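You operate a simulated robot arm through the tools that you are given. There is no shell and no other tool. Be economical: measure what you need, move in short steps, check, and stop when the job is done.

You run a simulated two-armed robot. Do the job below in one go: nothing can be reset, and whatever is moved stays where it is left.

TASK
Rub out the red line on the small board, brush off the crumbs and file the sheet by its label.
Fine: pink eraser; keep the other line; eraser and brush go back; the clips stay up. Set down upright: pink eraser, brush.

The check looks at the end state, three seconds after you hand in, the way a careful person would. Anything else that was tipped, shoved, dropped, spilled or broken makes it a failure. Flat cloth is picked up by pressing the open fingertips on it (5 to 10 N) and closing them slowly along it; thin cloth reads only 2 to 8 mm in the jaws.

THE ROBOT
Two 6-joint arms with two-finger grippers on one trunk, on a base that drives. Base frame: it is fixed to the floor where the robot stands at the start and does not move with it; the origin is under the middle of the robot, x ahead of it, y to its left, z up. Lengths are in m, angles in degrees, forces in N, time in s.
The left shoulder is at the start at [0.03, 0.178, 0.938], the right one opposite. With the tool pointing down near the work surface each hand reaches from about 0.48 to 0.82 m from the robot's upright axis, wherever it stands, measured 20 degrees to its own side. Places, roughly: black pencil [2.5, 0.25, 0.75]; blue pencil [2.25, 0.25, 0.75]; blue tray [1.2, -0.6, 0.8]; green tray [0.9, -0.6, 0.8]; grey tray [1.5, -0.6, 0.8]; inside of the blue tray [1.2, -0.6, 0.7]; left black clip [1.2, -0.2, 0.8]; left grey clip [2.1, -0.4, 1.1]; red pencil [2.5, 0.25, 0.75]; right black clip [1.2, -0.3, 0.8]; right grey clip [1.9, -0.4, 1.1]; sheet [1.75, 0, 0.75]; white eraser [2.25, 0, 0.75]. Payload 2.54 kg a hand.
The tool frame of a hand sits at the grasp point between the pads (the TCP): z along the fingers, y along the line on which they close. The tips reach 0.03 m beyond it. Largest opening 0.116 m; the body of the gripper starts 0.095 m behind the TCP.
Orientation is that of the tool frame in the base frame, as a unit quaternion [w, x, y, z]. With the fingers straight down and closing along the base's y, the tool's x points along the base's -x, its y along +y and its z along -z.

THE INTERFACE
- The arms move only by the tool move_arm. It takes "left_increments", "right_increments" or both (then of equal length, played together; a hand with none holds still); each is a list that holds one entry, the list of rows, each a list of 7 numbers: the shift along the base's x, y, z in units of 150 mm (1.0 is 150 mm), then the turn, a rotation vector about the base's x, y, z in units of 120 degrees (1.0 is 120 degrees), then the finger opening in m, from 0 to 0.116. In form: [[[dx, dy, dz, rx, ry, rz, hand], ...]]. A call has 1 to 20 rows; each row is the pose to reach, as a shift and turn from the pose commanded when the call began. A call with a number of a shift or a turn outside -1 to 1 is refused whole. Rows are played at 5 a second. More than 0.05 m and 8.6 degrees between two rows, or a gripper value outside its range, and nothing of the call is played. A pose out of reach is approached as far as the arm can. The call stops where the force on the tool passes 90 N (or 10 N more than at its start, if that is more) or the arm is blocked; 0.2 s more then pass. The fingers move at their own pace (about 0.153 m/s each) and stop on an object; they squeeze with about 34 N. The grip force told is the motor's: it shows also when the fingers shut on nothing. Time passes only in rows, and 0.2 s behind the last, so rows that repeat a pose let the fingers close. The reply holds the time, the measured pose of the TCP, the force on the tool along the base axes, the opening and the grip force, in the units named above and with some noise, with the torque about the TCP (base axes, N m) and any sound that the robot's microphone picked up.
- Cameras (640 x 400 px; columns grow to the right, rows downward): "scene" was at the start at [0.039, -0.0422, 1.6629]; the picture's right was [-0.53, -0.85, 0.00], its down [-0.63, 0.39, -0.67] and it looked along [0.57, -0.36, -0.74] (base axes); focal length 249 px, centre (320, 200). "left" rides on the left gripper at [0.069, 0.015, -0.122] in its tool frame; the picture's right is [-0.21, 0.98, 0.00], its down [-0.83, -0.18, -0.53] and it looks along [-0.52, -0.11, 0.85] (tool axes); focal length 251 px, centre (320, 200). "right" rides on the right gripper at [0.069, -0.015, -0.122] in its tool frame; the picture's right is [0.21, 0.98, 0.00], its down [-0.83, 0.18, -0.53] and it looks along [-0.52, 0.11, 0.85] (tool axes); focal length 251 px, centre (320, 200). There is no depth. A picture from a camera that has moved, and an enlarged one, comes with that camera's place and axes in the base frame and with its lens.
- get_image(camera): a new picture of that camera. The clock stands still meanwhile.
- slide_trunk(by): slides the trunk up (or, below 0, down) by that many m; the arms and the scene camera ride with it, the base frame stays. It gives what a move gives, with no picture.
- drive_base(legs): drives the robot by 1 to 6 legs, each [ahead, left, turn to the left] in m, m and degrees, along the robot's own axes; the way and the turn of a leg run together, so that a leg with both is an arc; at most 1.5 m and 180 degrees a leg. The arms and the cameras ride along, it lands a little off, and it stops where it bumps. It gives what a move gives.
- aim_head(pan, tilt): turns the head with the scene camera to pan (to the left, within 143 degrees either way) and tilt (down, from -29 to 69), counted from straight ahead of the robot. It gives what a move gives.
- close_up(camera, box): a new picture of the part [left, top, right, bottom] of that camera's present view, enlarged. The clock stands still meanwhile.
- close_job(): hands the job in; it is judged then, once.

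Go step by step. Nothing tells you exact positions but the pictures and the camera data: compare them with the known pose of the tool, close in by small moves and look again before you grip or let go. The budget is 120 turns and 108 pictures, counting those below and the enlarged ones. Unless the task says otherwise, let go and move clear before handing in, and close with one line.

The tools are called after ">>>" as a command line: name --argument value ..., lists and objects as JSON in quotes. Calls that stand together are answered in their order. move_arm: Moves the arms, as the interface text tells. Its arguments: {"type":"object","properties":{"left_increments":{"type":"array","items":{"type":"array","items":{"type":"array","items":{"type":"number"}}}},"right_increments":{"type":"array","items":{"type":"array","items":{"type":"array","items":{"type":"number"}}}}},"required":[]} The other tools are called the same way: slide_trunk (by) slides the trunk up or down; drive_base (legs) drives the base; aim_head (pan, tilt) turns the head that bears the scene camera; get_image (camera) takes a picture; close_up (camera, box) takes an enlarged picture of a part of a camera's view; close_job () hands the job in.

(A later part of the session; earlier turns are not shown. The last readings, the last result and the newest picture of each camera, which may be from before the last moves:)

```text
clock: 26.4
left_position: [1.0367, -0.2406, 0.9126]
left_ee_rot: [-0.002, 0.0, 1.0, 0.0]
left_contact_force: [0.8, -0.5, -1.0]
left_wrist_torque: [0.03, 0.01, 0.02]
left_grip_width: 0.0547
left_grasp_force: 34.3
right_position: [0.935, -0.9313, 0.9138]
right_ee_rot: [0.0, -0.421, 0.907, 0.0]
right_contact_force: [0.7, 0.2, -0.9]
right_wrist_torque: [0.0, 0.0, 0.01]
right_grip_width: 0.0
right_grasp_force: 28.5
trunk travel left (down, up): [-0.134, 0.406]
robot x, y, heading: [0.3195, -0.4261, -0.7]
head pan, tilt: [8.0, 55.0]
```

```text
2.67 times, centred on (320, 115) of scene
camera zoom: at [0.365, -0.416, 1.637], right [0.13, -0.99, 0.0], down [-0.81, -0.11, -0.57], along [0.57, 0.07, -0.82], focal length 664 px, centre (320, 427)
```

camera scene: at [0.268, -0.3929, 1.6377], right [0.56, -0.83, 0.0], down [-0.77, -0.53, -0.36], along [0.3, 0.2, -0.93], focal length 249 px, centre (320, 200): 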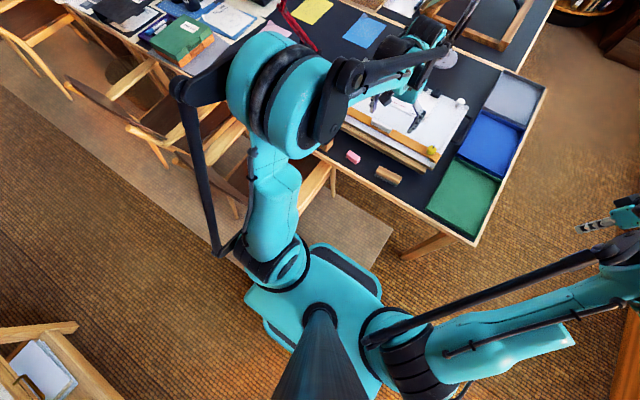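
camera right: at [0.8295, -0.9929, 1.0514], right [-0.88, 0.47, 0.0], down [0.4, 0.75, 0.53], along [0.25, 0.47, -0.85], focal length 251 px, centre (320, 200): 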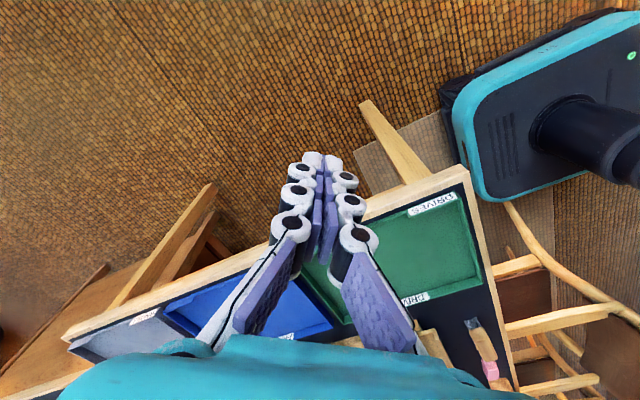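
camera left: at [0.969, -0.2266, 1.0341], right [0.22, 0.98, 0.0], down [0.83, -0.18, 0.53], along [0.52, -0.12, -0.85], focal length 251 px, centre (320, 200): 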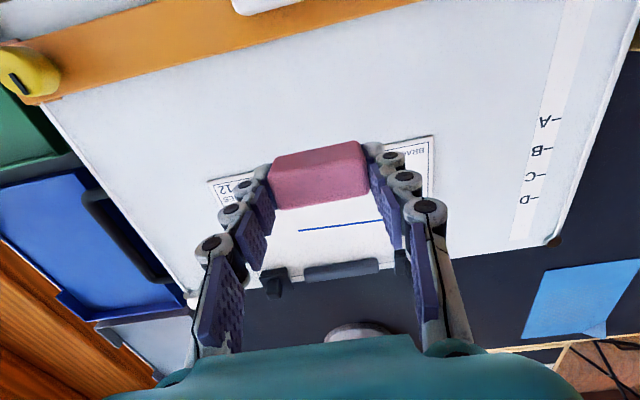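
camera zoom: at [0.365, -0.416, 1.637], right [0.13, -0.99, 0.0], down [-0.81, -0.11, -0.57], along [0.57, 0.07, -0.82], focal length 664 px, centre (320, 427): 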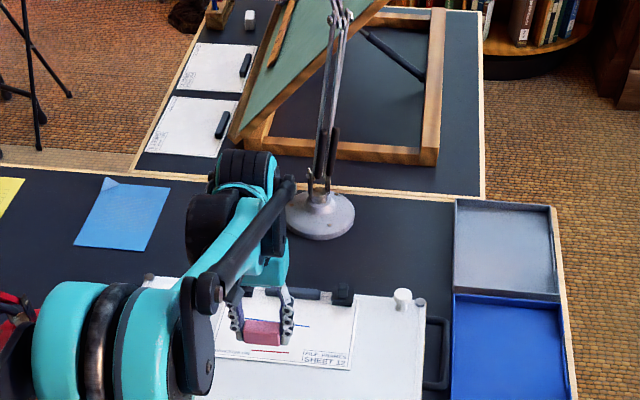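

Re-triangulating gives the red line at x ≈ 1.092, y -0.27..-0.205, z ≈ 0.79. I go above its middle and lower partway.

>>> move_arm --left_increments '[[[0.2, 0.01, -0.1, 0, 0, 0, 0.03], [0.37, 0.02, -0.25, 0, 0, 0, 0.03], [0.37, 0.02, -0.4, 0, 0, 0, 0.03]]]'

>>> close_up --camera "left" --box '[180, 90, 460, 290]'

>>> close_up --camera "scene" --box '[250, 110, 390, 200]'

```text
clock: 27.2
left_position: [1.0925, -0.2378, 0.852]
left_ee_rot: [-0.002, 0.0, 1.0, 0.001]
left_contact_force: [0.1, -0.7, -0.1]
left_wrist_torque: [-0.02, -0.01, -0.01]
left_grip_width: 0.0546
left_grasp_force: 33.6
right_position: [0.9337, -0.93, 0.9153]
right_ee_rot: [0.0, -0.422, 0.907, 0.0]
right_contact_force: [-0.7, 0.5, -0.3]
right_wrist_torque: [-0.02, 0.02, 0.01]
right_grip_width: 0.0003
right_grasp_force: 28.4
trunk travel left (down, up): [-0.134, 0.406]
robot x, y, heading: [0.3199, -0.4247, -0.7]
head pan, tilt: [8.0, 55.0]
```

```text
2.00 times, centred on (320, 190) of left
camera zoom: at [1.0237, -0.2235, 0.9743], right [0.21, 0.98, 0.0], down [0.83, -0.18, 0.53], along [0.52, -0.12, -0.85], focal length 503 px, centre (320, 220)
```

zoom: 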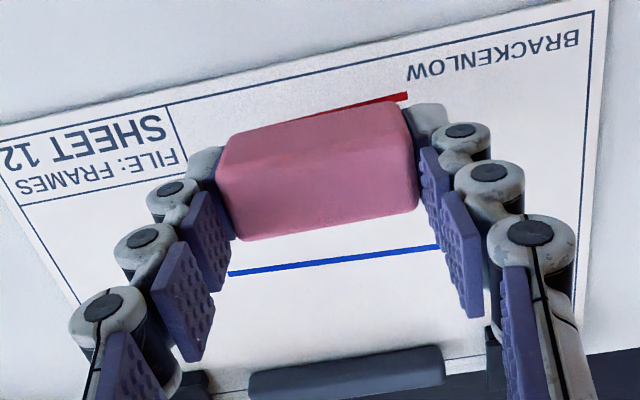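

```text
4.44 times, centred on (320, 155) of scene
camera zoom: at [0.3639, -0.4158, 1.637], right [0.13, -0.99, 0.0], down [-0.81, -0.11, -0.57], along [0.57, 0.07, -0.82], focal length 1106 px, centre (320, 400)
```

zoom: 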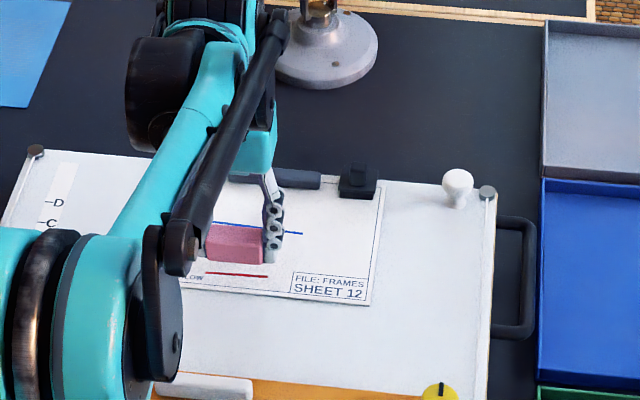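

Eraser is over the line. I lower slowly to contact.

>>> move_arm --left_increments '[[[0, 0, -0.05, 0, 0, 0, 0.03], [0, 0, -0.1, 0, 0, 0, 0.03], [0, 0, -0.14, 0, 0, 0, 0.03], [0, 0, -0.16, 0, 0, 0, 0.03]]]'

```text
clock: 28.2
left_position: [1.0926, -0.2375, 0.829]
left_ee_rot: [-0.001, -0.001, 1.0, 0.0]
left_contact_force: [0.1, 0.3, -0.5]
left_wrist_torque: [-0.04, -0.04, 0.01]
left_grip_width: 0.0545
left_grasp_force: 34.0
right_position: [0.9329, -0.9317, 0.9146]
right_ee_rot: [0.0, -0.421, 0.907, 0.0]
right_contact_force: [0.4, -0.5, -1.0]
right_wrist_torque: [0.0, 0.0, 0.0]
right_grip_width: 0.0
right_grasp_force: 27.9
trunk travel left (down, up): [-0.134, 0.406]
robot x, y, heading: [0.3192, -0.4262, -0.5]
head pan, tilt: [8.0, 55.0]
```

>>> move_arm --left_increments '[[[0, 0, -0.015, 0, 0, 0, 0.03], [0, 0, -0.03, 0, 0, 0, 0.03], [0, 0, -0.03, 0, 0, 0, 0.03]]]'

```text
clock: 29.0
left_position: [1.0929, -0.2374, 0.8242]
left_ee_rot: [-0.001, 0.0, 1.0, 0.0]
left_contact_force: [0.3, -0.2, -1.0]
left_wrist_torque: [-0.01, 0.02, 0.03]
left_grip_width: 0.0544
left_grasp_force: 34.3
right_position: [0.9335, -0.9313, 0.9155]
right_ee_rot: [0.0, -0.421, 0.907, 0.0]
right_contact_force: [-0.2, -0.3, -0.5]
right_wrist_torque: [-0.01, -0.02, 0.02]
right_grip_width: 0.0001
right_grasp_force: 29.0
trunk travel left (down, up): [-0.134, 0.406]
robot x, y, heading: [0.3208, -0.4252, -0.7]
head pan, tilt: [8.0, 55.0]
```

>>> move_arm --left_increments '[[[0, 0, -0.015, 0, 0, 0, 0.03], [0, 0, -0.03, 0, 0, 0, 0.03], [0, 0, -0.03, 0, 0, 0, 0.03]]]'

>>> close_up --camera "scene" --box '[250, 110, 390, 200]'

```text
clock: 29.8
left_position: [1.0918, -0.2376, 0.8225]
left_ee_rot: [0.0, 0.0, 1.0, -0.001]
left_contact_force: [10.2, 2.2, 32.4]
left_wrist_torque: [-0.07, -0.23, 0.0]
left_grip_width: 0.055
left_grasp_force: 33.9
right_position: [0.931, -0.9326, 0.9176]
right_ee_rot: [0.001, -0.421, 0.907, -0.001]
right_contact_force: [-0.6, -0.5, 0.8]
right_wrist_torque: [-0.06, 0.01, -0.01]
right_grip_width: 0.0001
right_grasp_force: 28.2
trunk travel left (down, up): [-0.134, 0.406]
robot x, y, heading: [0.3188, -0.4236, -0.5]
head pan, tilt: [8.0, 55.0]
```

```text
4.44 times, centred on (320, 155) of scene
camera zoom: at [0.3605, -0.4167, 1.6374], right [0.13, -0.99, 0.0], down [-0.81, -0.1, -0.57], along [0.57, 0.07, -0.82], focal length 1106 px, centre (320, 400)
```

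zoom: 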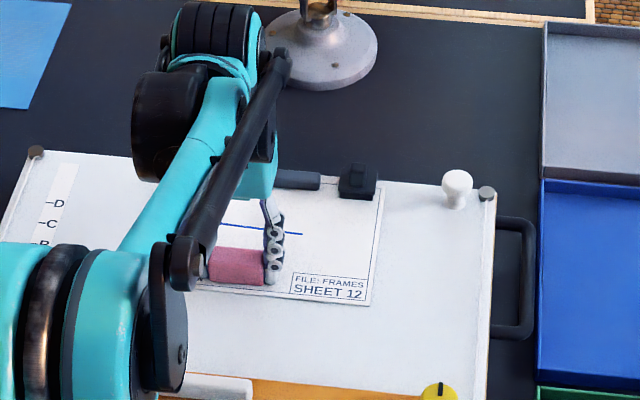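

Contact at TCP z ≈ 0.8235, with 32 N a bit strong. I ease off 1.5 mm and rub along the line with short strokes.

>>> move_arm --left_increments '[[[0, 0, 0.012, 0, 0, 0, 0.03], [0, 0.07, 0.012, 0, 0, 0, 0.03], [0, 0.14, 0.012, 0, 0, 0, 0.03], [0, 0.07, 0.012, 0, 0, 0, 0.03], [0, 0, 0.012, 0, 0, 0, 0.03], [0, -0.07, 0.012, 0, 0, 0, 0.03], [0, -0.14, 0.012, 0, 0, 0, 0.03], [0, -0.07, 0.012, 0, 0, 0, 0.03], [0, 0, 0.012, 0, 0, 0, 0.03]]]'

>>> close_up --camera "left" --box '[180, 90, 460, 290]'

```text
clock: 31.8
left_position: [1.0917, -0.2407, 0.8231]
left_ee_rot: [0.0, 0.002, 1.0, -0.001]
left_contact_force: [0.4, -10.3, 12.2]
left_wrist_torque: [-0.25, 0.02, 0.0]
left_grip_width: 0.0548
left_grasp_force: 34.1
right_position: [0.9331, -0.9326, 0.9154]
right_ee_rot: [0.001, -0.42, 0.907, -0.001]
right_contact_force: [0.6, 0.4, 0.0]
right_wrist_torque: [-0.03, 0.03, 0.02]
right_grip_width: 0.0
right_grasp_force: 29.0
trunk travel left (down, up): [-0.134, 0.406]
robot x, y, heading: [0.316, -0.4275, -0.7]
head pan, tilt: [8.0, 55.0]
```

```text
2.00 times, centred on (320, 190) of left
camera zoom: at [1.0234, -0.2264, 0.945], right [0.22, 0.98, 0.0], down [0.83, -0.18, 0.53], along [0.52, -0.12, -0.85], focal length 503 px, centre (320, 220)
```

zoom: 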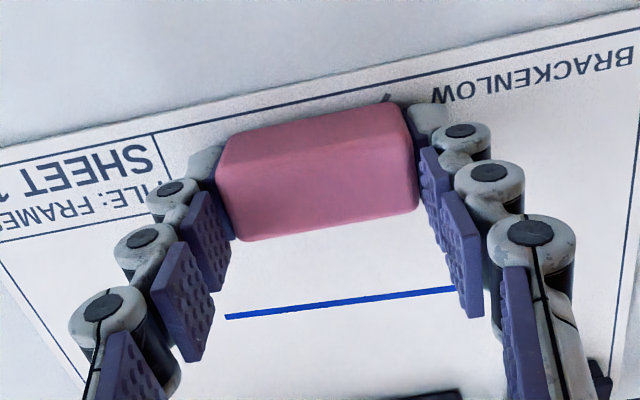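

Rubbing works at about 12 N. I lift to look at the line.

>>> move_arm --left_increments '[[[0, 0, 0.1, 0, 0, 0, 0.03], [-0.2, 0, 0.3, 0, 0, 0, 0.03], [-0.5, 0, 0.5, 0, 0, 0, 0.03], [-0.8, 0, 0.6, 0, 0, 0, 0.03]]]'

>>> close_up --camera "left" --box '[180, 190, 460, 350]'

>>> close_up --camera "scene" --box '[250, 110, 390, 200]'

```text
refused: row 3 steps farther than a row can; nothing moved
```

```text
2.29 times, centred on (320, 270) of left
camera zoom: at [1.0234, -0.2264, 0.945], right [0.22, 0.98, 0.0], down [0.83, -0.18, 0.53], along [0.52, -0.12, -0.85], focal length 575 px, centre (320, 40)
```

zoom: 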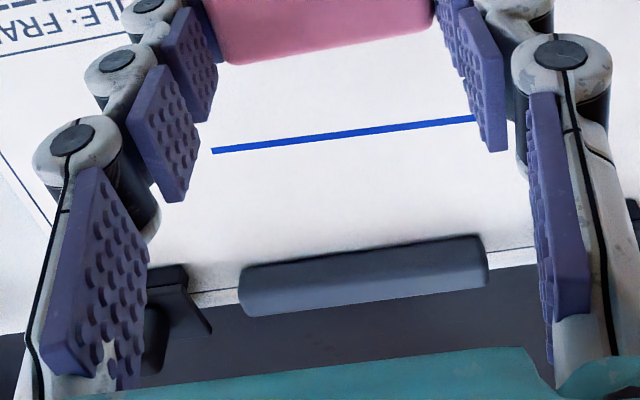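

```text
4.44 times, centred on (320, 155) of scene
camera zoom: at [0.3617, -0.4176, 1.6371], right [0.13, -0.99, 0.0], down [-0.81, -0.1, -0.57], along [0.57, 0.07, -0.82], focal length 1106 px, centre (320, 400)
```

zoom: 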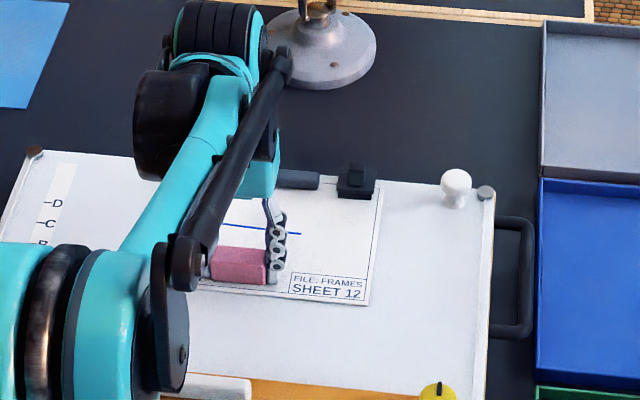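

>>> move_arm --left_increments '[[[0, 0, 0.1, 0, 0, 0, 0.03], [-0.2, 0, 0.3, 0, 0, 0, 0.03], [-0.45, 0, 0.45, 0, 0, 0, 0.03], [-0.7, 0, 0.6, 0, 0, 0, 0.03]]]'

>>> close_up --camera "left" --box '[180, 190, 460, 350]'

>>> close_up --camera "scene" --box '[250, 110, 390, 200]'

```text
clock: 32.8
left_position: [0.9847, -0.2386, 0.9126]
left_ee_rot: [0.0, 0.0, 1.0, 0.0]
left_contact_force: [-0.6, 0.0, -1.0]
left_wrist_torque: [0.02, -0.03, -0.03]
left_grip_width: 0.0543
left_grasp_force: 33.9
right_position: [0.9303, -0.9307, 0.9161]
right_ee_rot: [0.0, -0.421, 0.907, 0.0]
right_contact_force: [-0.2, 0.0, 0.0]
right_wrist_torque: [0.0, -0.04, -0.01]
right_grip_width: 0.0001
right_grasp_force: 28.3
trunk travel left (down, up): [-0.134, 0.406]
robot x, y, heading: [0.3183, -0.4261, -0.8]
head pan, tilt: [8.0, 55.0]
```

```text
2.29 times, centred on (320, 270) of left
camera zoom: at [0.9162, -0.2229, 1.0341], right [0.21, 0.98, 0.0], down [0.83, -0.18, 0.53], along [0.52, -0.11, -0.85], focal length 575 px, centre (320, 40)
```

zoom: 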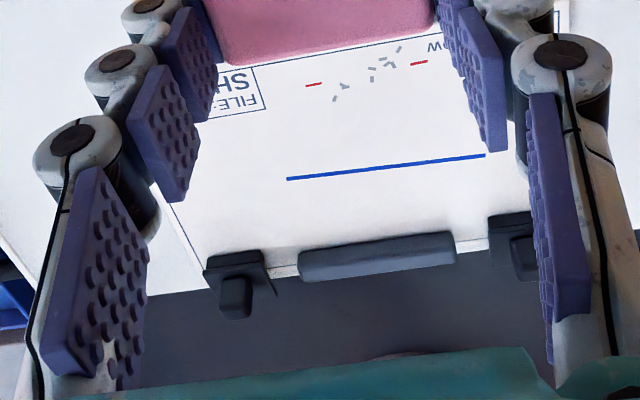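

```text
4.44 times, centred on (320, 155) of scene
camera zoom: at [0.3613, -0.416, 1.6371], right [0.13, -0.99, 0.0], down [-0.81, -0.1, -0.57], along [0.57, 0.07, -0.82], focal length 1106 px, centre (320, 400)
```

zoom: 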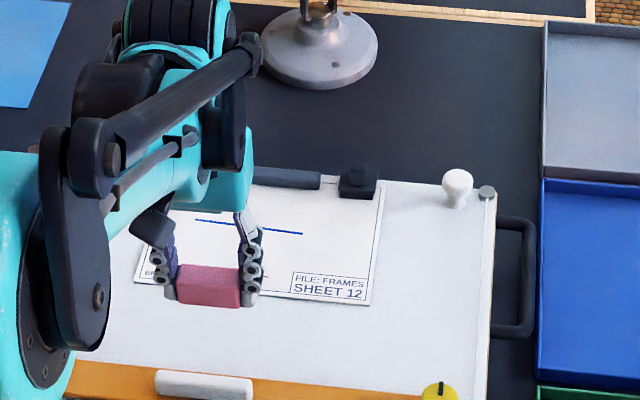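

The middle is erased and crumbs have formed, but short red bits remain at both ends. I rub again with longer strokes.

>>> move_arm --left_increments '[[[0.25, 0, -0.15, 0, 0, 0, 0.03], [0.5, 0, -0.3, 0, 0, 0, 0.03], [0.71, 0, -0.45, 0, 0, 0, 0.03], [0.71, 0, -0.55, 0, 0, 0, 0.03], [0.71, 0.05, -0.602, 0, 0, 0, 0.03], [0.71, 0.12, -0.602, 0, 0, 0, 0.03], [0.71, 0.2, -0.602, 0, 0, 0, 0.03], [0.71, 0.27, -0.602, 0, 0, 0, 0.03], [0.71, 0.2, -0.602, 0, 0, 0, 0.03], [0.71, 0.27, -0.602, 0, 0, 0, 0.03], [0.71, 0.2, -0.602, 0, 0, 0, 0.03], [0.71, 0.1, -0.602, 0, 0, 0, 0.03], [0.71, 0.0, -0.602, 0, 0, 0, 0.03], [0.71, -0.1, -0.602, 0, 0, 0, 0.03], [0.71, -0.2, -0.602, 0, 0, 0, 0.03], [0.71, -0.27, -0.602, 0, 0, 0, 0.03], [0.71, -0.2, -0.602, 0, 0, 0, 0.03], [0.71, -0.27, -0.602, 0, 0, 0, 0.03], [0.71, -0.2, -0.602, 0, 0, 0, 0.03], [0.71, -0.1, -0.602, 0, 0, 0, 0.03]]]'

>>> move_arm --left_increments '[[[0, 0, 0.1, 0, 0, 0, 0.03], [-0.2, 0, 0.3, 0, 0, 0, 0.03], [-0.45, 0, 0.45, 0, 0, 0, 0.03], [-0.7, 0, 0.6, 0, 0, 0, 0.03], [-0.95, 0, 0.6, 0, 0, 0, 0.03]]]'

>>> close_up --camera "left" --box '[180, 190, 460, 350]'

```text
clock: 37.0
left_position: [1.0929, -0.2533, 0.8232]
left_ee_rot: [0.0, 0.001, 1.0, 0.0]
left_contact_force: [1.5, -9.4, 13.6]
left_wrist_torque: [-0.33, -0.05, -0.04]
left_grip_width: 0.0547
left_grasp_force: 33.7
right_position: [0.932, -0.9329, 0.9157]
right_ee_rot: [0.001, -0.421, 0.907, 0.0]
right_contact_force: [0.1, -0.5, -0.8]
right_wrist_torque: [0.04, 0.04, 0.02]
right_grip_width: 0.0
right_grasp_force: 28.8
trunk travel left (down, up): [-0.134, 0.406]
robot x, y, heading: [0.3238, -0.4235, -0.9]
head pan, tilt: [8.0, 55.0]
```

```text
clock: 38.2
left_position: [0.9501, -0.2529, 0.9136]
left_ee_rot: [-0.001, -0.001, 1.0, 0.0]
left_contact_force: [-0.4, 0.3, -0.1]
left_wrist_torque: [0.0, -0.02, 0.0]
left_grip_width: 0.0543
left_grasp_force: 34.1
right_position: [0.9323, -0.9314, 0.9153]
right_ee_rot: [0.0, -0.421, 0.907, -0.001]
right_contact_force: [0.2, -0.4, 0.1]
right_wrist_torque: [0.01, -0.01, 0.04]
right_grip_width: 0.0001
right_grasp_force: 28.3
trunk travel left (down, up): [-0.134, 0.406]
robot x, y, heading: [0.3185, -0.4247, -0.6]
head pan, tilt: [8.0, 55.0]
```

```text
2.29 times, centred on (320, 270) of left
camera zoom: at [0.8822, -0.238, 1.0348], right [0.21, 0.98, 0.0], down [0.83, -0.18, 0.53], along [0.52, -0.12, -0.85], focal length 575 px, centre (320, 40)
```

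zoom: 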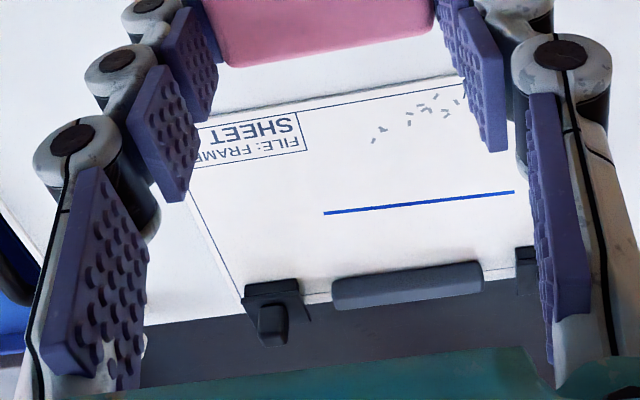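

The red line is gone and the blue line is intact; loose crumbs remain. I take the eraser back to where it stood.

>>> move_arm --left_increments '[[[-0.25, 0.08, 0, 0, 0, -0.03, 0.03], [-0.5, 0.16, 0, 0, 0, -0.06, 0.03], [-0.75, 0.24, 0, 0, 0, -0.06, 0.03], [-1.0, 0.327, 0, 0, 0, -0.06, 0.03]]]'

>>> move_arm --left_increments '[[[-0.12, 0, -0.2, 0, 0, 0, 0.03], [-0.12, 0, -0.45, 0, 0, 0, 0.03], [-0.12, 0, -0.7, 0, 0, 0, 0.03], [-0.12, 0, -0.9, 0, 0, 0, 0.03]]]'

>>> get_image --camera "left"

```text
clock: 39.2
left_position: [0.8002, -0.2037, 0.9123]
left_ee_rot: [-0.001, 0.064, 0.998, 0.0]
left_contact_force: [0.3, -0.1, -0.4]
left_wrist_torque: [-0.01, -0.05, 0.02]
left_grip_width: 0.0543
left_grasp_force: 34.4
right_position: [0.9319, -0.9309, 0.916]
right_ee_rot: [0.0, -0.421, 0.907, 0.0]
right_contact_force: [-0.5, 0.5, 1.5]
right_wrist_torque: [0.01, -0.01, 0.03]
right_grip_width: 0.0
right_grasp_force: 28.8
trunk travel left (down, up): [-0.134, 0.406]
robot x, y, heading: [0.3218, -0.4249, -0.6]
head pan, tilt: [8.0, 55.0]
```

```text
clock: 40.2
left_position: [0.7838, -0.2029, 0.7756]
left_ee_rot: [0.0, 0.063, 0.998, 0.0]
left_contact_force: [-0.4, -0.6, -1.7]
left_wrist_torque: [0.04, 0.02, 0.01]
left_grip_width: 0.0548
left_grasp_force: 34.0
right_position: [0.9343, -0.9307, 0.9139]
right_ee_rot: [0.0, -0.422, 0.907, 0.0]
right_contact_force: [1.0, 0.4, -0.4]
right_wrist_torque: [-0.02, 0.01, 0.02]
right_grip_width: 0.0
right_grasp_force: 28.3
trunk travel left (down, up): [-0.134, 0.406]
robot x, y, heading: [0.3203, -0.4238, -0.6]
head pan, tilt: [8.0, 55.0]
```

```text
65 pictures are left
camera left: at [0.7179, -0.1794, 0.898], right [0.34, 0.94, 0.0], down [0.8, -0.28, 0.53], along [0.5, -0.18, -0.85], focal length 251 px, centre (320, 200)
```

left: 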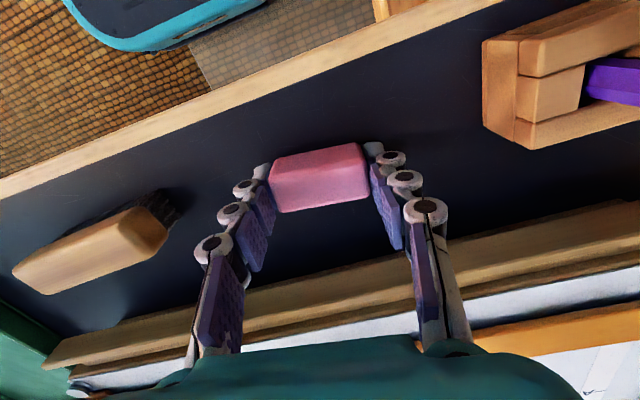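

>>> move_arm --left_increments '[[[0, 0, -0.02, 0, 0, 0, 0.03], [0, 0, -0.033, 0, 0, 0, 0.03]]]'

```text
clock: 40.8
left_position: [0.7829, -0.2019, 0.7722]
left_ee_rot: [-0.001, 0.063, 0.998, 0.0]
left_contact_force: [-0.8, -0.1, -0.8]
left_wrist_torque: [-0.01, -0.01, 0.03]
left_grip_width: 0.0547
left_grasp_force: 33.9
right_position: [0.9342, -0.9313, 0.9139]
right_ee_rot: [0.0, -0.421, 0.907, 0.0]
right_contact_force: [0.3, 0.2, 0.9]
right_wrist_torque: [0.0, 0.03, -0.01]
right_grip_width: 0.0
right_grasp_force: 28.7
trunk travel left (down, up): [-0.134, 0.406]
robot x, y, heading: [0.3199, -0.4248, -0.7]
head pan, tilt: [8.0, 55.0]
```

>>> move_arm --left_increments '[[[0, 0, -0.01, 0, 0, 0, 0.03], [0, 0, -0.01, 0, 0, 0, 0.06], [0, 0, -0.01, 0, 0, 0, 0.08], [0, 0, -0.01, 0, 0, 0, 0.08], [0, 0, 0.1, 0, 0, 0, 0.08], [0, 0, 0.3, 0, 0, 0, 0.08], [0, 0, 0.55, 0, 0, 0, 0.08]]]'

>>> get_image --camera "left"

```text
clock: 42.4
left_position: [0.7828, -0.2036, 0.8538]
left_ee_rot: [-0.001, 0.063, 0.998, 0.0]
left_contact_force: [-1.1, 0.2, 0.2]
left_wrist_torque: [-0.01, -0.01, 0.0]
left_grip_width: 0.0801
left_grasp_force: 0.0
right_position: [0.9315, -0.9315, 0.9139]
right_ee_rot: [0.0, -0.422, 0.907, 0.0]
right_contact_force: [-0.7, -0.2, -0.1]
right_wrist_torque: [-0.01, -0.02, 0.01]
right_grip_width: 0.0001
right_grasp_force: 28.5
trunk travel left (down, up): [-0.134, 0.406]
robot x, y, heading: [0.3194, -0.4263, -0.5]
head pan, tilt: [8.0, 55.0]
```

```text
64 pictures are left
camera left: at [0.7168, -0.1803, 0.9769], right [0.34, 0.94, 0.0], down [0.8, -0.28, 0.53], along [0.5, -0.18, -0.85], focal length 251 px, centre (320, 200)
```

left: 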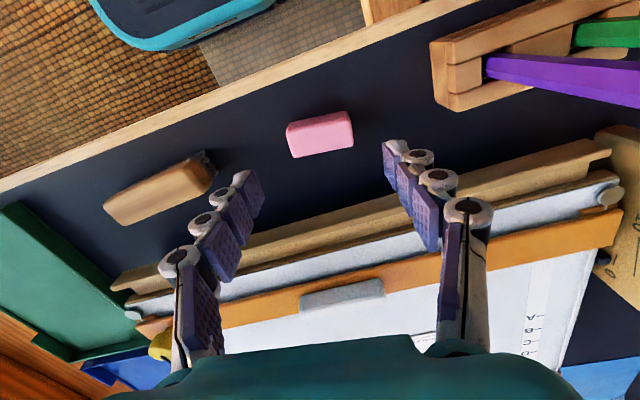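

Eraser is back in place. Next the brush at about [0.78, -0.36]: I rise, move over it and turn the hand so the fingers close along x.

>>> move_arm --left_increments '[[[0, 0, 0.2, 0, 0, 0, 0.08], [0, 0, 0.4, 0, 0, -0.05, 0.08], [0, -0.1, 0.6, 0, 0, -0.11, 0.08], [0, -0.25, 0.6, 0, 0, -0.17, 0.08], [0, -0.4, 0.6, 0, 0, -0.23, 0.08], [0, -0.55, 0.6, 0, 0, -0.29, 0.08], [0, -0.7, 0.6, 0, 0, -0.35, 0.08], [0, -0.85, 0.6, 0, 0, -0.41, 0.08], [0, -1.0, 0.6, 0, 0, -0.47, 0.08], [0, -1.0, 0.6, 0, 0, -0.53, 0.08], [0, -1.0, 0.6, 0, 0, -0.59, 0.08], [0, -1.0, 0.6, 0, 0, -0.65, 0.08], [0, -1.0, 0.6, 0, 0, -0.69, 0.08]]]'

>>> get_image --camera "left"

```text
clock: 45.2
left_position: [0.7826, -0.3541, 0.9446]
left_ee_rot: [-0.001, 0.708, 0.706, 0.001]
left_contact_force: [-0.7, 1.0, -0.3]
left_wrist_torque: [-0.03, 0.03, -0.04]
left_grip_width: 0.0801
left_grasp_force: 0.0
right_position: [0.9329, -0.9306, 0.9153]
right_ee_rot: [0.0, -0.421, 0.907, 0.001]
right_contact_force: [0.0, 0.4, 0.1]
right_wrist_torque: [-0.02, 0.0, 0.01]
right_grip_width: 0.0
right_grasp_force: 28.8
trunk travel left (down, up): [-0.134, 0.406]
robot x, y, heading: [0.3154, -0.4255, -0.9]
head pan, tilt: [8.0, 55.0]
```

```text
63 pictures are left
camera left: at [0.7988, -0.2853, 1.0664], right [0.98, -0.22, 0.0], down [-0.18, -0.83, 0.53], along [-0.12, -0.52, -0.85], focal length 251 px, centre (320, 200)
```

left: 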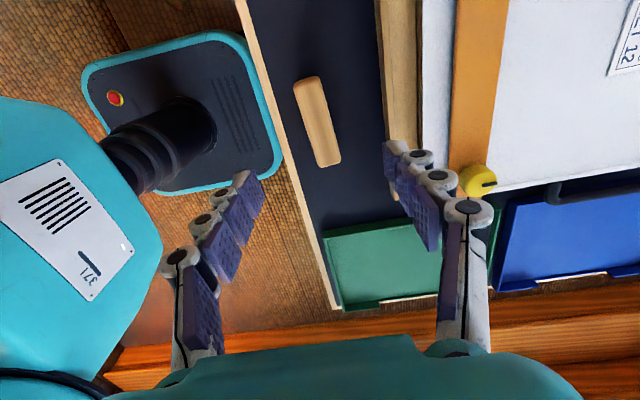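

Brush centred near [0.779, -0.365], aligned with y, about 35 mm wide. I lower above it.

>>> move_arm --left_increments '[[[-0.01, -0.04, -0.2, 0, 0, 0, 0.08], [-0.02, -0.075, -0.45, 0, 0, 0, 0.08], [-0.02, -0.075, -0.7, 0, 0, 0, 0.08], [-0.02, -0.075, -0.85, 0, 0, 0, 0.08]]]'

>>> get_image --camera "left"

```text
clock: 46.2
left_position: [0.781, -0.3658, 0.8161]
left_ee_rot: [-0.001, 0.707, 0.708, 0.0]
left_contact_force: [-0.2, 0.1, -0.7]
left_wrist_torque: [0.02, -0.01, 0.0]
left_grip_width: 0.0798
left_grasp_force: 0.0
right_position: [0.9333, -0.9307, 0.9155]
right_ee_rot: [0.0, -0.421, 0.907, 0.0]
right_contact_force: [0.4, 0.6, 0.2]
right_wrist_torque: [0.0, 0.01, -0.02]
right_grip_width: 0.0
right_grasp_force: 28.6
trunk travel left (down, up): [-0.134, 0.406]
robot x, y, heading: [0.3206, -0.4262, -0.7]
head pan, tilt: [8.0, 55.0]
```

```text
62 pictures are left
camera left: at [0.7964, -0.2968, 0.9379], right [0.98, -0.22, 0.0], down [-0.18, -0.83, 0.53], along [-0.12, -0.52, -0.85], focal length 251 px, centre (320, 200)
```

left: 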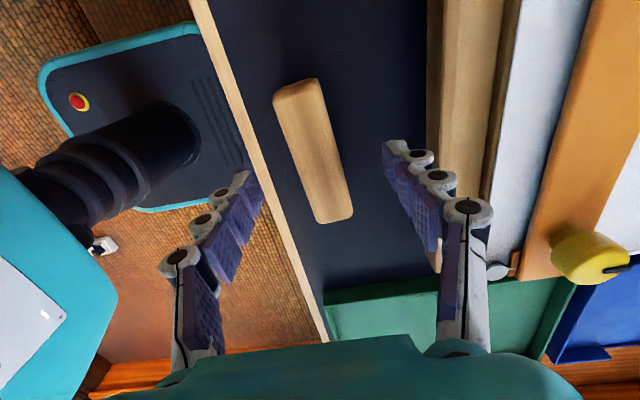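

Top of the brush is at z ≈ 0.79. I lower 22 mm and close on the block.

>>> move_arm --left_increments '[[[0, 0.03, -0.08, 0, 0, 0, 0.08], [0, 0.03, -0.147, 0, 0, 0, 0.08], [0, 0.03, -0.147, 0, 0, 0, 0.05], [0, 0.03, -0.147, 0, 0, 0, 0.015], [0, 0.03, -0.147, 0, 0, 0, 0.015]]]'

>>> get_image --camera "left"

```text
clock: 47.4
left_position: [0.7798, -0.3602, 0.7939]
left_ee_rot: [-0.001, 0.707, 0.707, 0.0]
left_contact_force: [0.1, -0.4, 0.3]
left_wrist_torque: [-0.05, -0.01, -0.01]
left_grip_width: 0.0289
left_grasp_force: 34.3
right_position: [0.9331, -0.9303, 0.9135]
right_ee_rot: [0.001, -0.421, 0.907, 0.0]
right_contact_force: [-0.6, 0.1, 0.2]
right_wrist_torque: [0.0, -0.04, 0.01]
right_grip_width: 0.0001
right_grasp_force: 28.4
trunk travel left (down, up): [-0.134, 0.406]
robot x, y, heading: [0.3157, -0.4257, -0.6]
head pan, tilt: [8.0, 55.0]
```

```text
61 pictures are left
camera left: at [0.7956, -0.2922, 0.9166], right [0.98, -0.21, 0.0], down [-0.18, -0.83, 0.53], along [-0.12, -0.52, -0.85], focal length 251 px, centre (320, 200)
```

left: 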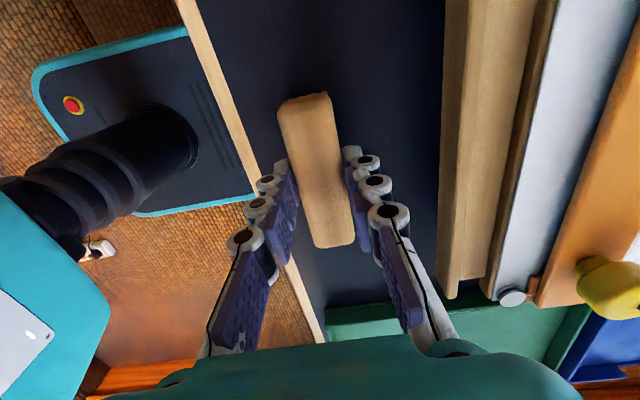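

Brush gripped (28.9 mm). I lift it, drive ahead 0.08 m for reach, and move toward the sheet.

>>> move_arm --left_increments '[[[0, 0, 0.1, 0, 0, 0, 0.015], [0, 0, 0.4, 0, 0, 0, 0.015], [0, 0, 0.7, 0, 0, 0, 0.015], [0, 0, 0.95, 0, 0, 0, 0.015], [0.25, 0.1, 0.95, 0, 0, 0, 0.015], [0.5, 0.2, 0.95, 0, 0, 0, 0.015], [0.75, 0.4, 0.95, 0, 0, 0, 0.015], [1.0, 0.5, 0.95, 0, 0, 0, 0.015]]]'

>>> drive_base --legs '[[0.08, 0, 0]]'

>>> move_arm --left_increments '[[[0.2, 0.1, 0, 0, 0, 0, 0.015], [0.4, 0.2, 0, 0, 0, 0, 0.015], [0.6, 0.3, 0, 0, 0, 0, 0.015]]]'

>>> get_image --camera "left"

>>> close_up --camera "scene" --box '[250, 110, 390, 200]'

```text
clock: 49.2
left_position: [0.9301, -0.2852, 0.9358]
left_ee_rot: [-0.001, 0.707, 0.707, 0.0]
left_contact_force: [0.8, 0.5, -1.5]
left_wrist_torque: [-0.01, 0.02, 0.0]
left_grip_width: 0.0291
left_grasp_force: 33.9
right_position: [0.9329, -0.9309, 0.9134]
right_ee_rot: [0.0, -0.421, 0.907, 0.001]
right_contact_force: [0.0, 0.2, -0.3]
right_wrist_torque: [0.01, 0.05, -0.01]
right_grip_width: 0.0002
right_grasp_force: 28.2
trunk travel left (down, up): [-0.134, 0.406]
robot x, y, heading: [0.3189, -0.4236, -0.5]
head pan, tilt: [8.0, 55.0]
```

```text
clock: 50.3
left_position: [1.0121, -0.2864, 0.9359]
left_ee_rot: [-0.001, 0.708, 0.707, 0.0]
left_contact_force: [0.4, -0.4, -1.5]
left_wrist_torque: [-0.01, 0.04, -0.03]
left_grip_width: 0.0288
left_grasp_force: 34.2
right_position: [1.015, -0.9323, 0.9142]
right_ee_rot: [0.0, -0.421, 0.907, 0.0]
right_contact_force: [0.6, -0.1, -0.4]
right_wrist_torque: [-0.02, 0.03, -0.01]
right_grip_width: 0.0
right_grasp_force: 28.9
trunk travel left (down, up): [-0.134, 0.406]
robot x, y, heading: [0.4019, -0.428, -0.4]
head pan, tilt: [8.0, 55.0]
```

```text
clock: 51.1
left_position: [1.1024, -0.2405, 0.937]
left_ee_rot: [-0.002, 0.707, 0.708, 0.0]
left_contact_force: [0.0, -0.1, -0.2]
left_wrist_torque: [-0.02, 0.04, 0.04]
left_grip_width: 0.029
left_grasp_force: 33.8
right_position: [1.0159, -0.9311, 0.9145]
right_ee_rot: [-0.001, -0.422, 0.907, 0.0]
right_contact_force: [-0.1, -0.4, 0.5]
right_wrist_torque: [-0.02, 0.04, -0.05]
right_grip_width: 0.0002
right_grasp_force: 28.7
trunk travel left (down, up): [-0.134, 0.406]
robot x, y, heading: [0.4038, -0.427, -0.5]
head pan, tilt: [8.0, 55.0]
```

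```text
60 pictures are left
camera left: at [1.1172, -0.1722, 1.0583], right [0.98, -0.22, 0.0], down [-0.18, -0.83, 0.53], along [-0.12, -0.52, -0.85], focal length 251 px, centre (320, 200)
```

left: 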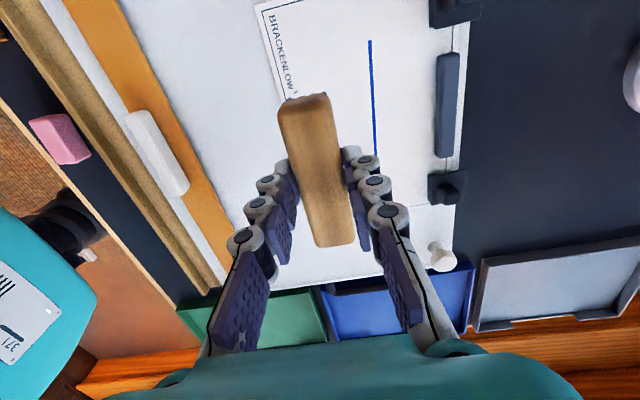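

```text
4.44 times, centred on (320, 155) of scene
camera zoom: at [0.4458, -0.4162, 1.637], right [0.13, -0.99, 0.0], down [-0.81, -0.11, -0.57], along [0.57, 0.07, -0.82], focal length 1106 px, centre (320, 400)
```

zoom: 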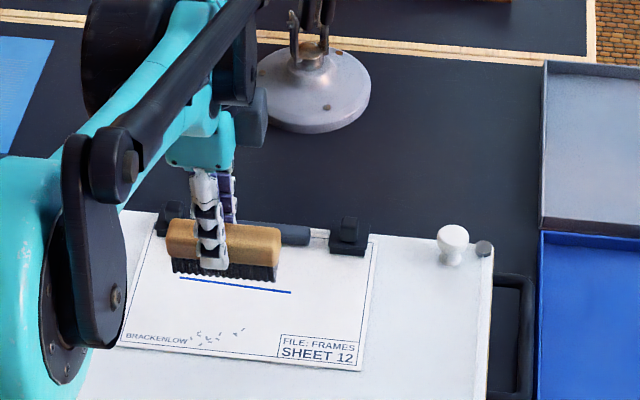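

The red line is clearly gone. Crumbs lie at x 1.085–1.108, y -0.26..-0.21, with the sheet's front edge near x 1.07. I set the brush down behind the crumbs, in front of the blue line.

>>> move_arm --left_increments '[[[0.18, 0.03, -0.2, 0, 0, 0, 0.015], [0.18, 0.03, -0.4, 0, 0, 0, 0.015], [0.18, 0.03, -0.53, 0, 0, 0, 0.015], [0.18, 0.03, -0.58, 0, 0, 0, 0.015], [0.18, 0.03, -0.6, 0, 0, 0, 0.015]]]'

>>> close_up --camera "scene" --box '[250, 110, 390, 200]'

```text
clock: 52.3
left_position: [1.1267, -0.2365, 0.8468]
left_ee_rot: [-0.001, 0.707, 0.707, 0.0]
left_contact_force: [1.3, 1.4, 3.5]
left_wrist_torque: [-0.04, -0.02, 0.0]
left_grip_width: 0.0287
left_grasp_force: 34.3
right_position: [1.014, -0.9309, 0.9155]
right_ee_rot: [0.0, -0.421, 0.907, 0.0]
right_contact_force: [0.1, -0.4, 0.4]
right_wrist_torque: [0.02, -0.01, 0.03]
right_grip_width: 0.0
right_grasp_force: 28.1
trunk travel left (down, up): [-0.134, 0.406]
robot x, y, heading: [0.3991, -0.4243, -0.8]
head pan, tilt: [8.0, 55.0]
```

```text
4.44 times, centred on (320, 155) of scene
camera zoom: at [0.4438, -0.4168, 1.6372], right [0.13, -0.99, 0.0], down [-0.81, -0.11, -0.57], along [0.57, 0.07, -0.82], focal length 1106 px, centre (320, 400)
```

zoom: 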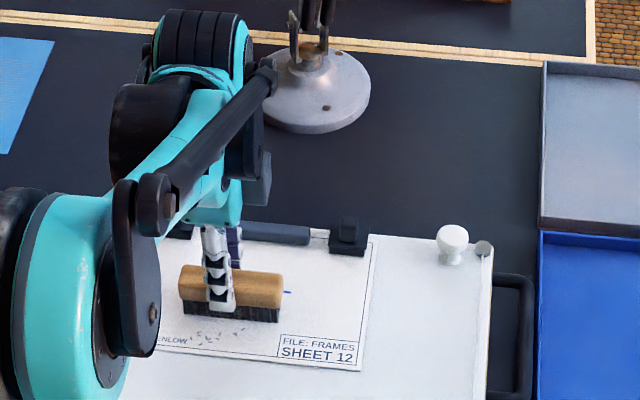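

Bristles touch lightly (3.5 N). I sweep toward the front edge in short steps, watching the force.

>>> move_arm --left_increments '[[[-0.06, 0, -0.006, 0, 0, 0, 0.015], [-0.12, 0, -0.006, 0, 0, 0, 0.015], [-0.18, 0, -0.006, 0, 0, 0, 0.015], [-0.24, 0, -0.008, 0, 0, 0, 0.015]]]'

>>> close_up --camera "scene" --box '[250, 110, 390, 200]'

```text
clock: 53.3
left_position: [1.0899, -0.2367, 0.8457]
left_ee_rot: [0.0, 0.707, 0.707, 0.0]
left_contact_force: [6.6, -0.6, 23.3]
left_wrist_torque: [-0.19, -0.33, 0.04]
left_grip_width: 0.0289
left_grasp_force: 34.1
right_position: [1.0138, -0.9335, 0.9146]
right_ee_rot: [0.002, -0.421, 0.907, 0.001]
right_contact_force: [-0.3, -1.2, 0.4]
right_wrist_torque: [-0.02, 0.01, 0.01]
right_grip_width: 0.0
right_grasp_force: 28.6
trunk travel left (down, up): [-0.134, 0.406]
robot x, y, heading: [0.4021, -0.4273, -0.7]
head pan, tilt: [8.0, 55.0]
```

```text
4.44 times, centred on (320, 155) of scene
camera zoom: at [0.4424, -0.4175, 1.6372], right [0.13, -0.99, 0.0], down [-0.81, -0.1, -0.57], along [0.57, 0.07, -0.82], focal length 1106 px, centre (320, 400)
```

zoom: 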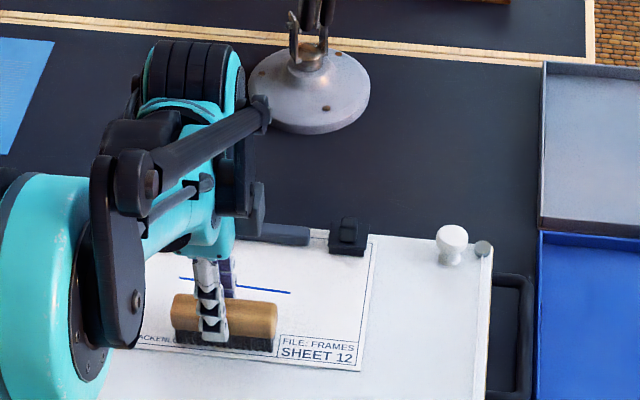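

The surface is flat; I ease 1 mm and finish the sweep past the sheet edge.

>>> move_arm --left_increments '[[[0, 0, 0.006, 0, 0, 0, 0.015], [-0.1, 0, 0.006, 0, 0, 0, 0.015], [-0.2, 0, 0.006, 0, 0, 0, 0.015], [-0.3, 0, 0.006, 0, 0, 0, 0.015], [-0.4, 0, 0.006, 0, 0, 0, 0.015], [-0.47, 0, 0.006, 0, 0, 0, 0.015], [-0.47, 0, 0.1, 0, 0, 0, 0.015], [-0.4, 0, 0.35, 0, 0, 0, 0.015], [-0.4, 0, 0.6, 0, 0, 0, 0.015], [-0.2, 0, 0.6, 0, 0, 0, 0.015], [0.1, 0, 0.6, 0, 0, 0, 0.015]]]'

>>> close_up --camera "scene" --box '[250, 110, 390, 200]'

>>> get_image --camera "left"

```text
clock: 55.7
left_position: [1.1069, -0.2365, 0.9359]
left_ee_rot: [-0.001, 0.707, 0.707, 0.0]
left_contact_force: [-1.0, 0.7, -0.9]
left_wrist_torque: [0.0, 0.03, 0.03]
left_grip_width: 0.0288
left_grasp_force: 34.0
right_position: [1.0152, -0.9306, 0.9148]
right_ee_rot: [0.0, -0.421, 0.907, 0.0]
right_contact_force: [0.8, 0.4, -0.5]
right_wrist_torque: [-0.03, 0.01, 0.0]
right_grip_width: 0.0001
right_grasp_force: 28.7
trunk travel left (down, up): [-0.134, 0.406]
robot x, y, heading: [0.4019, -0.4246, -0.8]
head pan, tilt: [8.0, 55.0]
```

```text
4.44 times, centred on (320, 155) of scene
camera zoom: at [0.4457, -0.4166, 1.637], right [0.13, -0.99, 0.0], down [-0.81, -0.11, -0.57], along [0.57, 0.07, -0.82], focal length 1106 px, centre (320, 400)
```

zoom: 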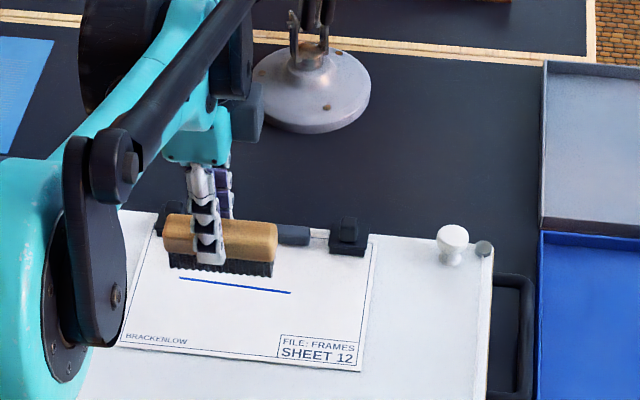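

```text
55 pictures are left
camera left: at [1.1228, -0.1684, 1.0579], right [0.98, -0.21, 0.0], down [-0.18, -0.83, 0.53], along [-0.12, -0.52, -0.85], focal length 251 px, centre (320, 200)
```

left: 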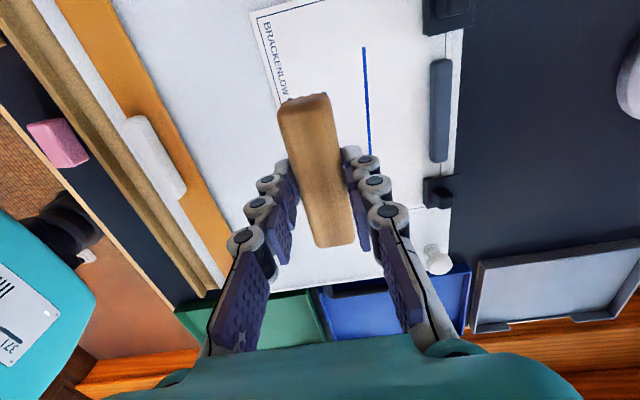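

Crumbs are gone and the sheet is clean. I drive back and return the brush to its spot.

>>> drive_base --legs '[[-0.08, 0, 0]]'

>>> move_arm --left_increments '[[[-0.25, -0.2, 0, 0, 0, 0, 0.015], [-0.5, -0.35, 0, 0, 0, 0, 0.015], [-0.75, -0.5, 0, 0, 0, 0, 0.015], [-1.0, -0.65, 0, 0, 0, 0, 0.015]]]'

```text
clock: 56.7
left_position: [1.0242, -0.237, 0.9381]
left_ee_rot: [0.0, 0.707, 0.707, 0.001]
left_contact_force: [-0.7, -0.1, 0.0]
left_wrist_torque: [0.02, -0.03, 0.04]
left_grip_width: 0.0289
left_grasp_force: 34.6
right_position: [0.9343, -0.9316, 0.9149]
right_ee_rot: [0.0, -0.421, 0.907, 0.0]
right_contact_force: [-0.7, -0.2, 0.6]
right_wrist_torque: [-0.03, -0.06, -0.03]
right_grip_width: 0.0002
right_grasp_force: 28.8
trunk travel left (down, up): [-0.134, 0.406]
robot x, y, heading: [0.3232, -0.4251, -0.4]
head pan, tilt: [8.0, 55.0]
```

```text
clock: 57.7
left_position: [0.8748, -0.3344, 0.937]
left_ee_rot: [0.0, 0.707, 0.707, 0.001]
left_contact_force: [0.3, 0.1, 0.3]
left_wrist_torque: [0.04, 0.0, 0.0]
left_grip_width: 0.0287
left_grasp_force: 34.3
right_position: [0.9336, -0.9318, 0.9146]
right_ee_rot: [0.0, -0.421, 0.907, 0.0]
right_contact_force: [0.0, -0.8, 0.5]
right_wrist_torque: [0.04, -0.03, 0.0]
right_grip_width: 0.0001
right_grasp_force: 28.2
trunk travel left (down, up): [-0.134, 0.406]
robot x, y, heading: [0.3219, -0.4263, -0.4]
head pan, tilt: [8.0, 55.0]
```

>>> move_arm --left_increments '[[[-0.3, -0.1, 0, 0, 0, 0, 0.015], [-0.633, -0.172, 0, 0, 0, 0, 0.015], [-0.633, -0.172, -0.25, 0, 0, 0, 0.015], [-0.633, -0.172, -0.5, 0, 0, 0, 0.015], [-0.633, -0.172, -0.75, 0, 0, 0, 0.015], [-0.633, -0.172, -0.9, 0, 0, 0, 0.015], [-0.633, -0.172, -0.945, 0, 0, 0, 0.015]]]'

>>> get_image --camera "left"

```text
refused: row 2 steps farther than a row can; nothing moved
```

```text
54 pictures are left
camera left: at [0.8904, -0.2658, 1.0591], right [0.98, -0.21, 0.0], down [-0.18, -0.83, 0.53], along [-0.11, -0.52, -0.85], focal length 251 px, centre (320, 200)
```

left: 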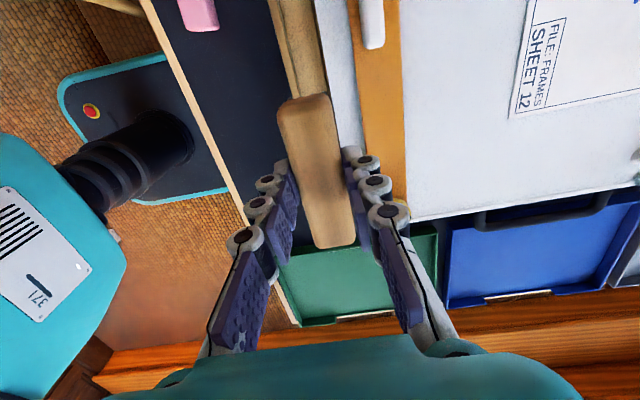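

>>> move_arm --left_increments '[[[-0.3, -0.1, 0, 0, 0, 0, 0.015], [-0.55, -0.172, 0, 0, 0, 0, 0.015], [-0.633, -0.172, -0.25, 0, 0, 0, 0.015], [-0.633, -0.172, -0.5, 0, 0, 0, 0.015], [-0.633, -0.172, -0.75, 0, 0, 0, 0.015], [-0.633, -0.172, -0.9, 0, 0, 0, 0.015], [-0.633, -0.172, -0.945, 0, 0, 0, 0.015]]]'

```text
clock: 59.3
left_position: [0.7805, -0.3593, 0.7932]
left_ee_rot: [-0.001, 0.707, 0.707, 0.0]
left_contact_force: [-0.7, -0.4, 0.1]
left_wrist_torque: [0.03, 0.0, -0.03]
left_grip_width: 0.0288
left_grasp_force: 34.3
right_position: [0.9345, -0.9316, 0.9154]
right_ee_rot: [0.0, -0.422, 0.907, 0.0]
right_contact_force: [-1.1, -0.8, -0.6]
right_wrist_torque: [-0.02, 0.01, -0.03]
right_grip_width: 0.0
right_grasp_force: 28.9
trunk travel left (down, up): [-0.134, 0.406]
robot x, y, heading: [0.3248, -0.4256, -0.6]
head pan, tilt: [8.0, 55.0]
```

>>> move_arm --left_increments '[[[0, 0, -0.006, 0, 0, 0, 0.015], [0, 0, -0.006, 0, 0, 0, 0.04], [0, 0, -0.006, 0, 0, 0, 0.08], [0, 0, -0.006, 0, 0, 0, 0.08], [0, 0, 0.15, 0, 0, 0, 0.08], [0, 0, 0.4, 0, 0, 0, 0.08], [0, 0, 0.7, 0, 0, 0, 0.08], [0, 0, 1.0, 0, 0, 0, 0.08]]]'

>>> get_image --camera "left"

```text
clock: 61.1
left_position: [0.7783, -0.3585, 0.9445]
left_ee_rot: [0.0, 0.708, 0.707, 0.001]
left_contact_force: [-0.7, 1.0, -0.2]
left_wrist_torque: [-0.01, 0.02, 0.0]
left_grip_width: 0.0802
left_grasp_force: 0.0
right_position: [0.9339, -0.9304, 0.9158]
right_ee_rot: [0.0, -0.422, 0.907, 0.0]
right_contact_force: [0.3, -0.2, -0.2]
right_wrist_torque: [-0.01, -0.02, -0.01]
right_grip_width: 0.0001
right_grasp_force: 29.0
trunk travel left (down, up): [-0.134, 0.406]
robot x, y, heading: [0.321, -0.4242, -0.6]
head pan, tilt: [8.0, 55.0]
```

```text
53 pictures are left
camera left: at [0.7955, -0.2909, 1.0674], right [0.98, -0.21, 0.0], down [-0.18, -0.83, 0.53], along [-0.11, -0.52, -0.85], focal length 251 px, centre (320, 200)
```

left: 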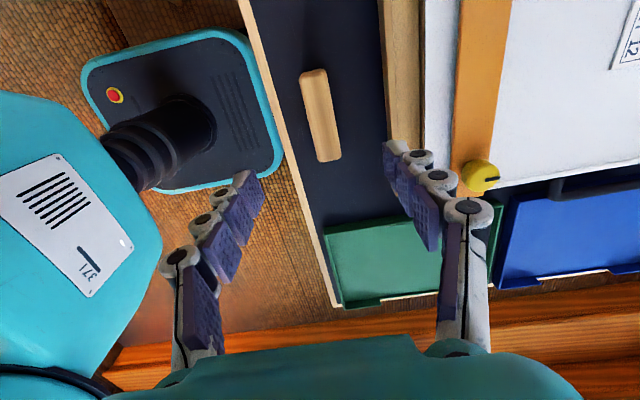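

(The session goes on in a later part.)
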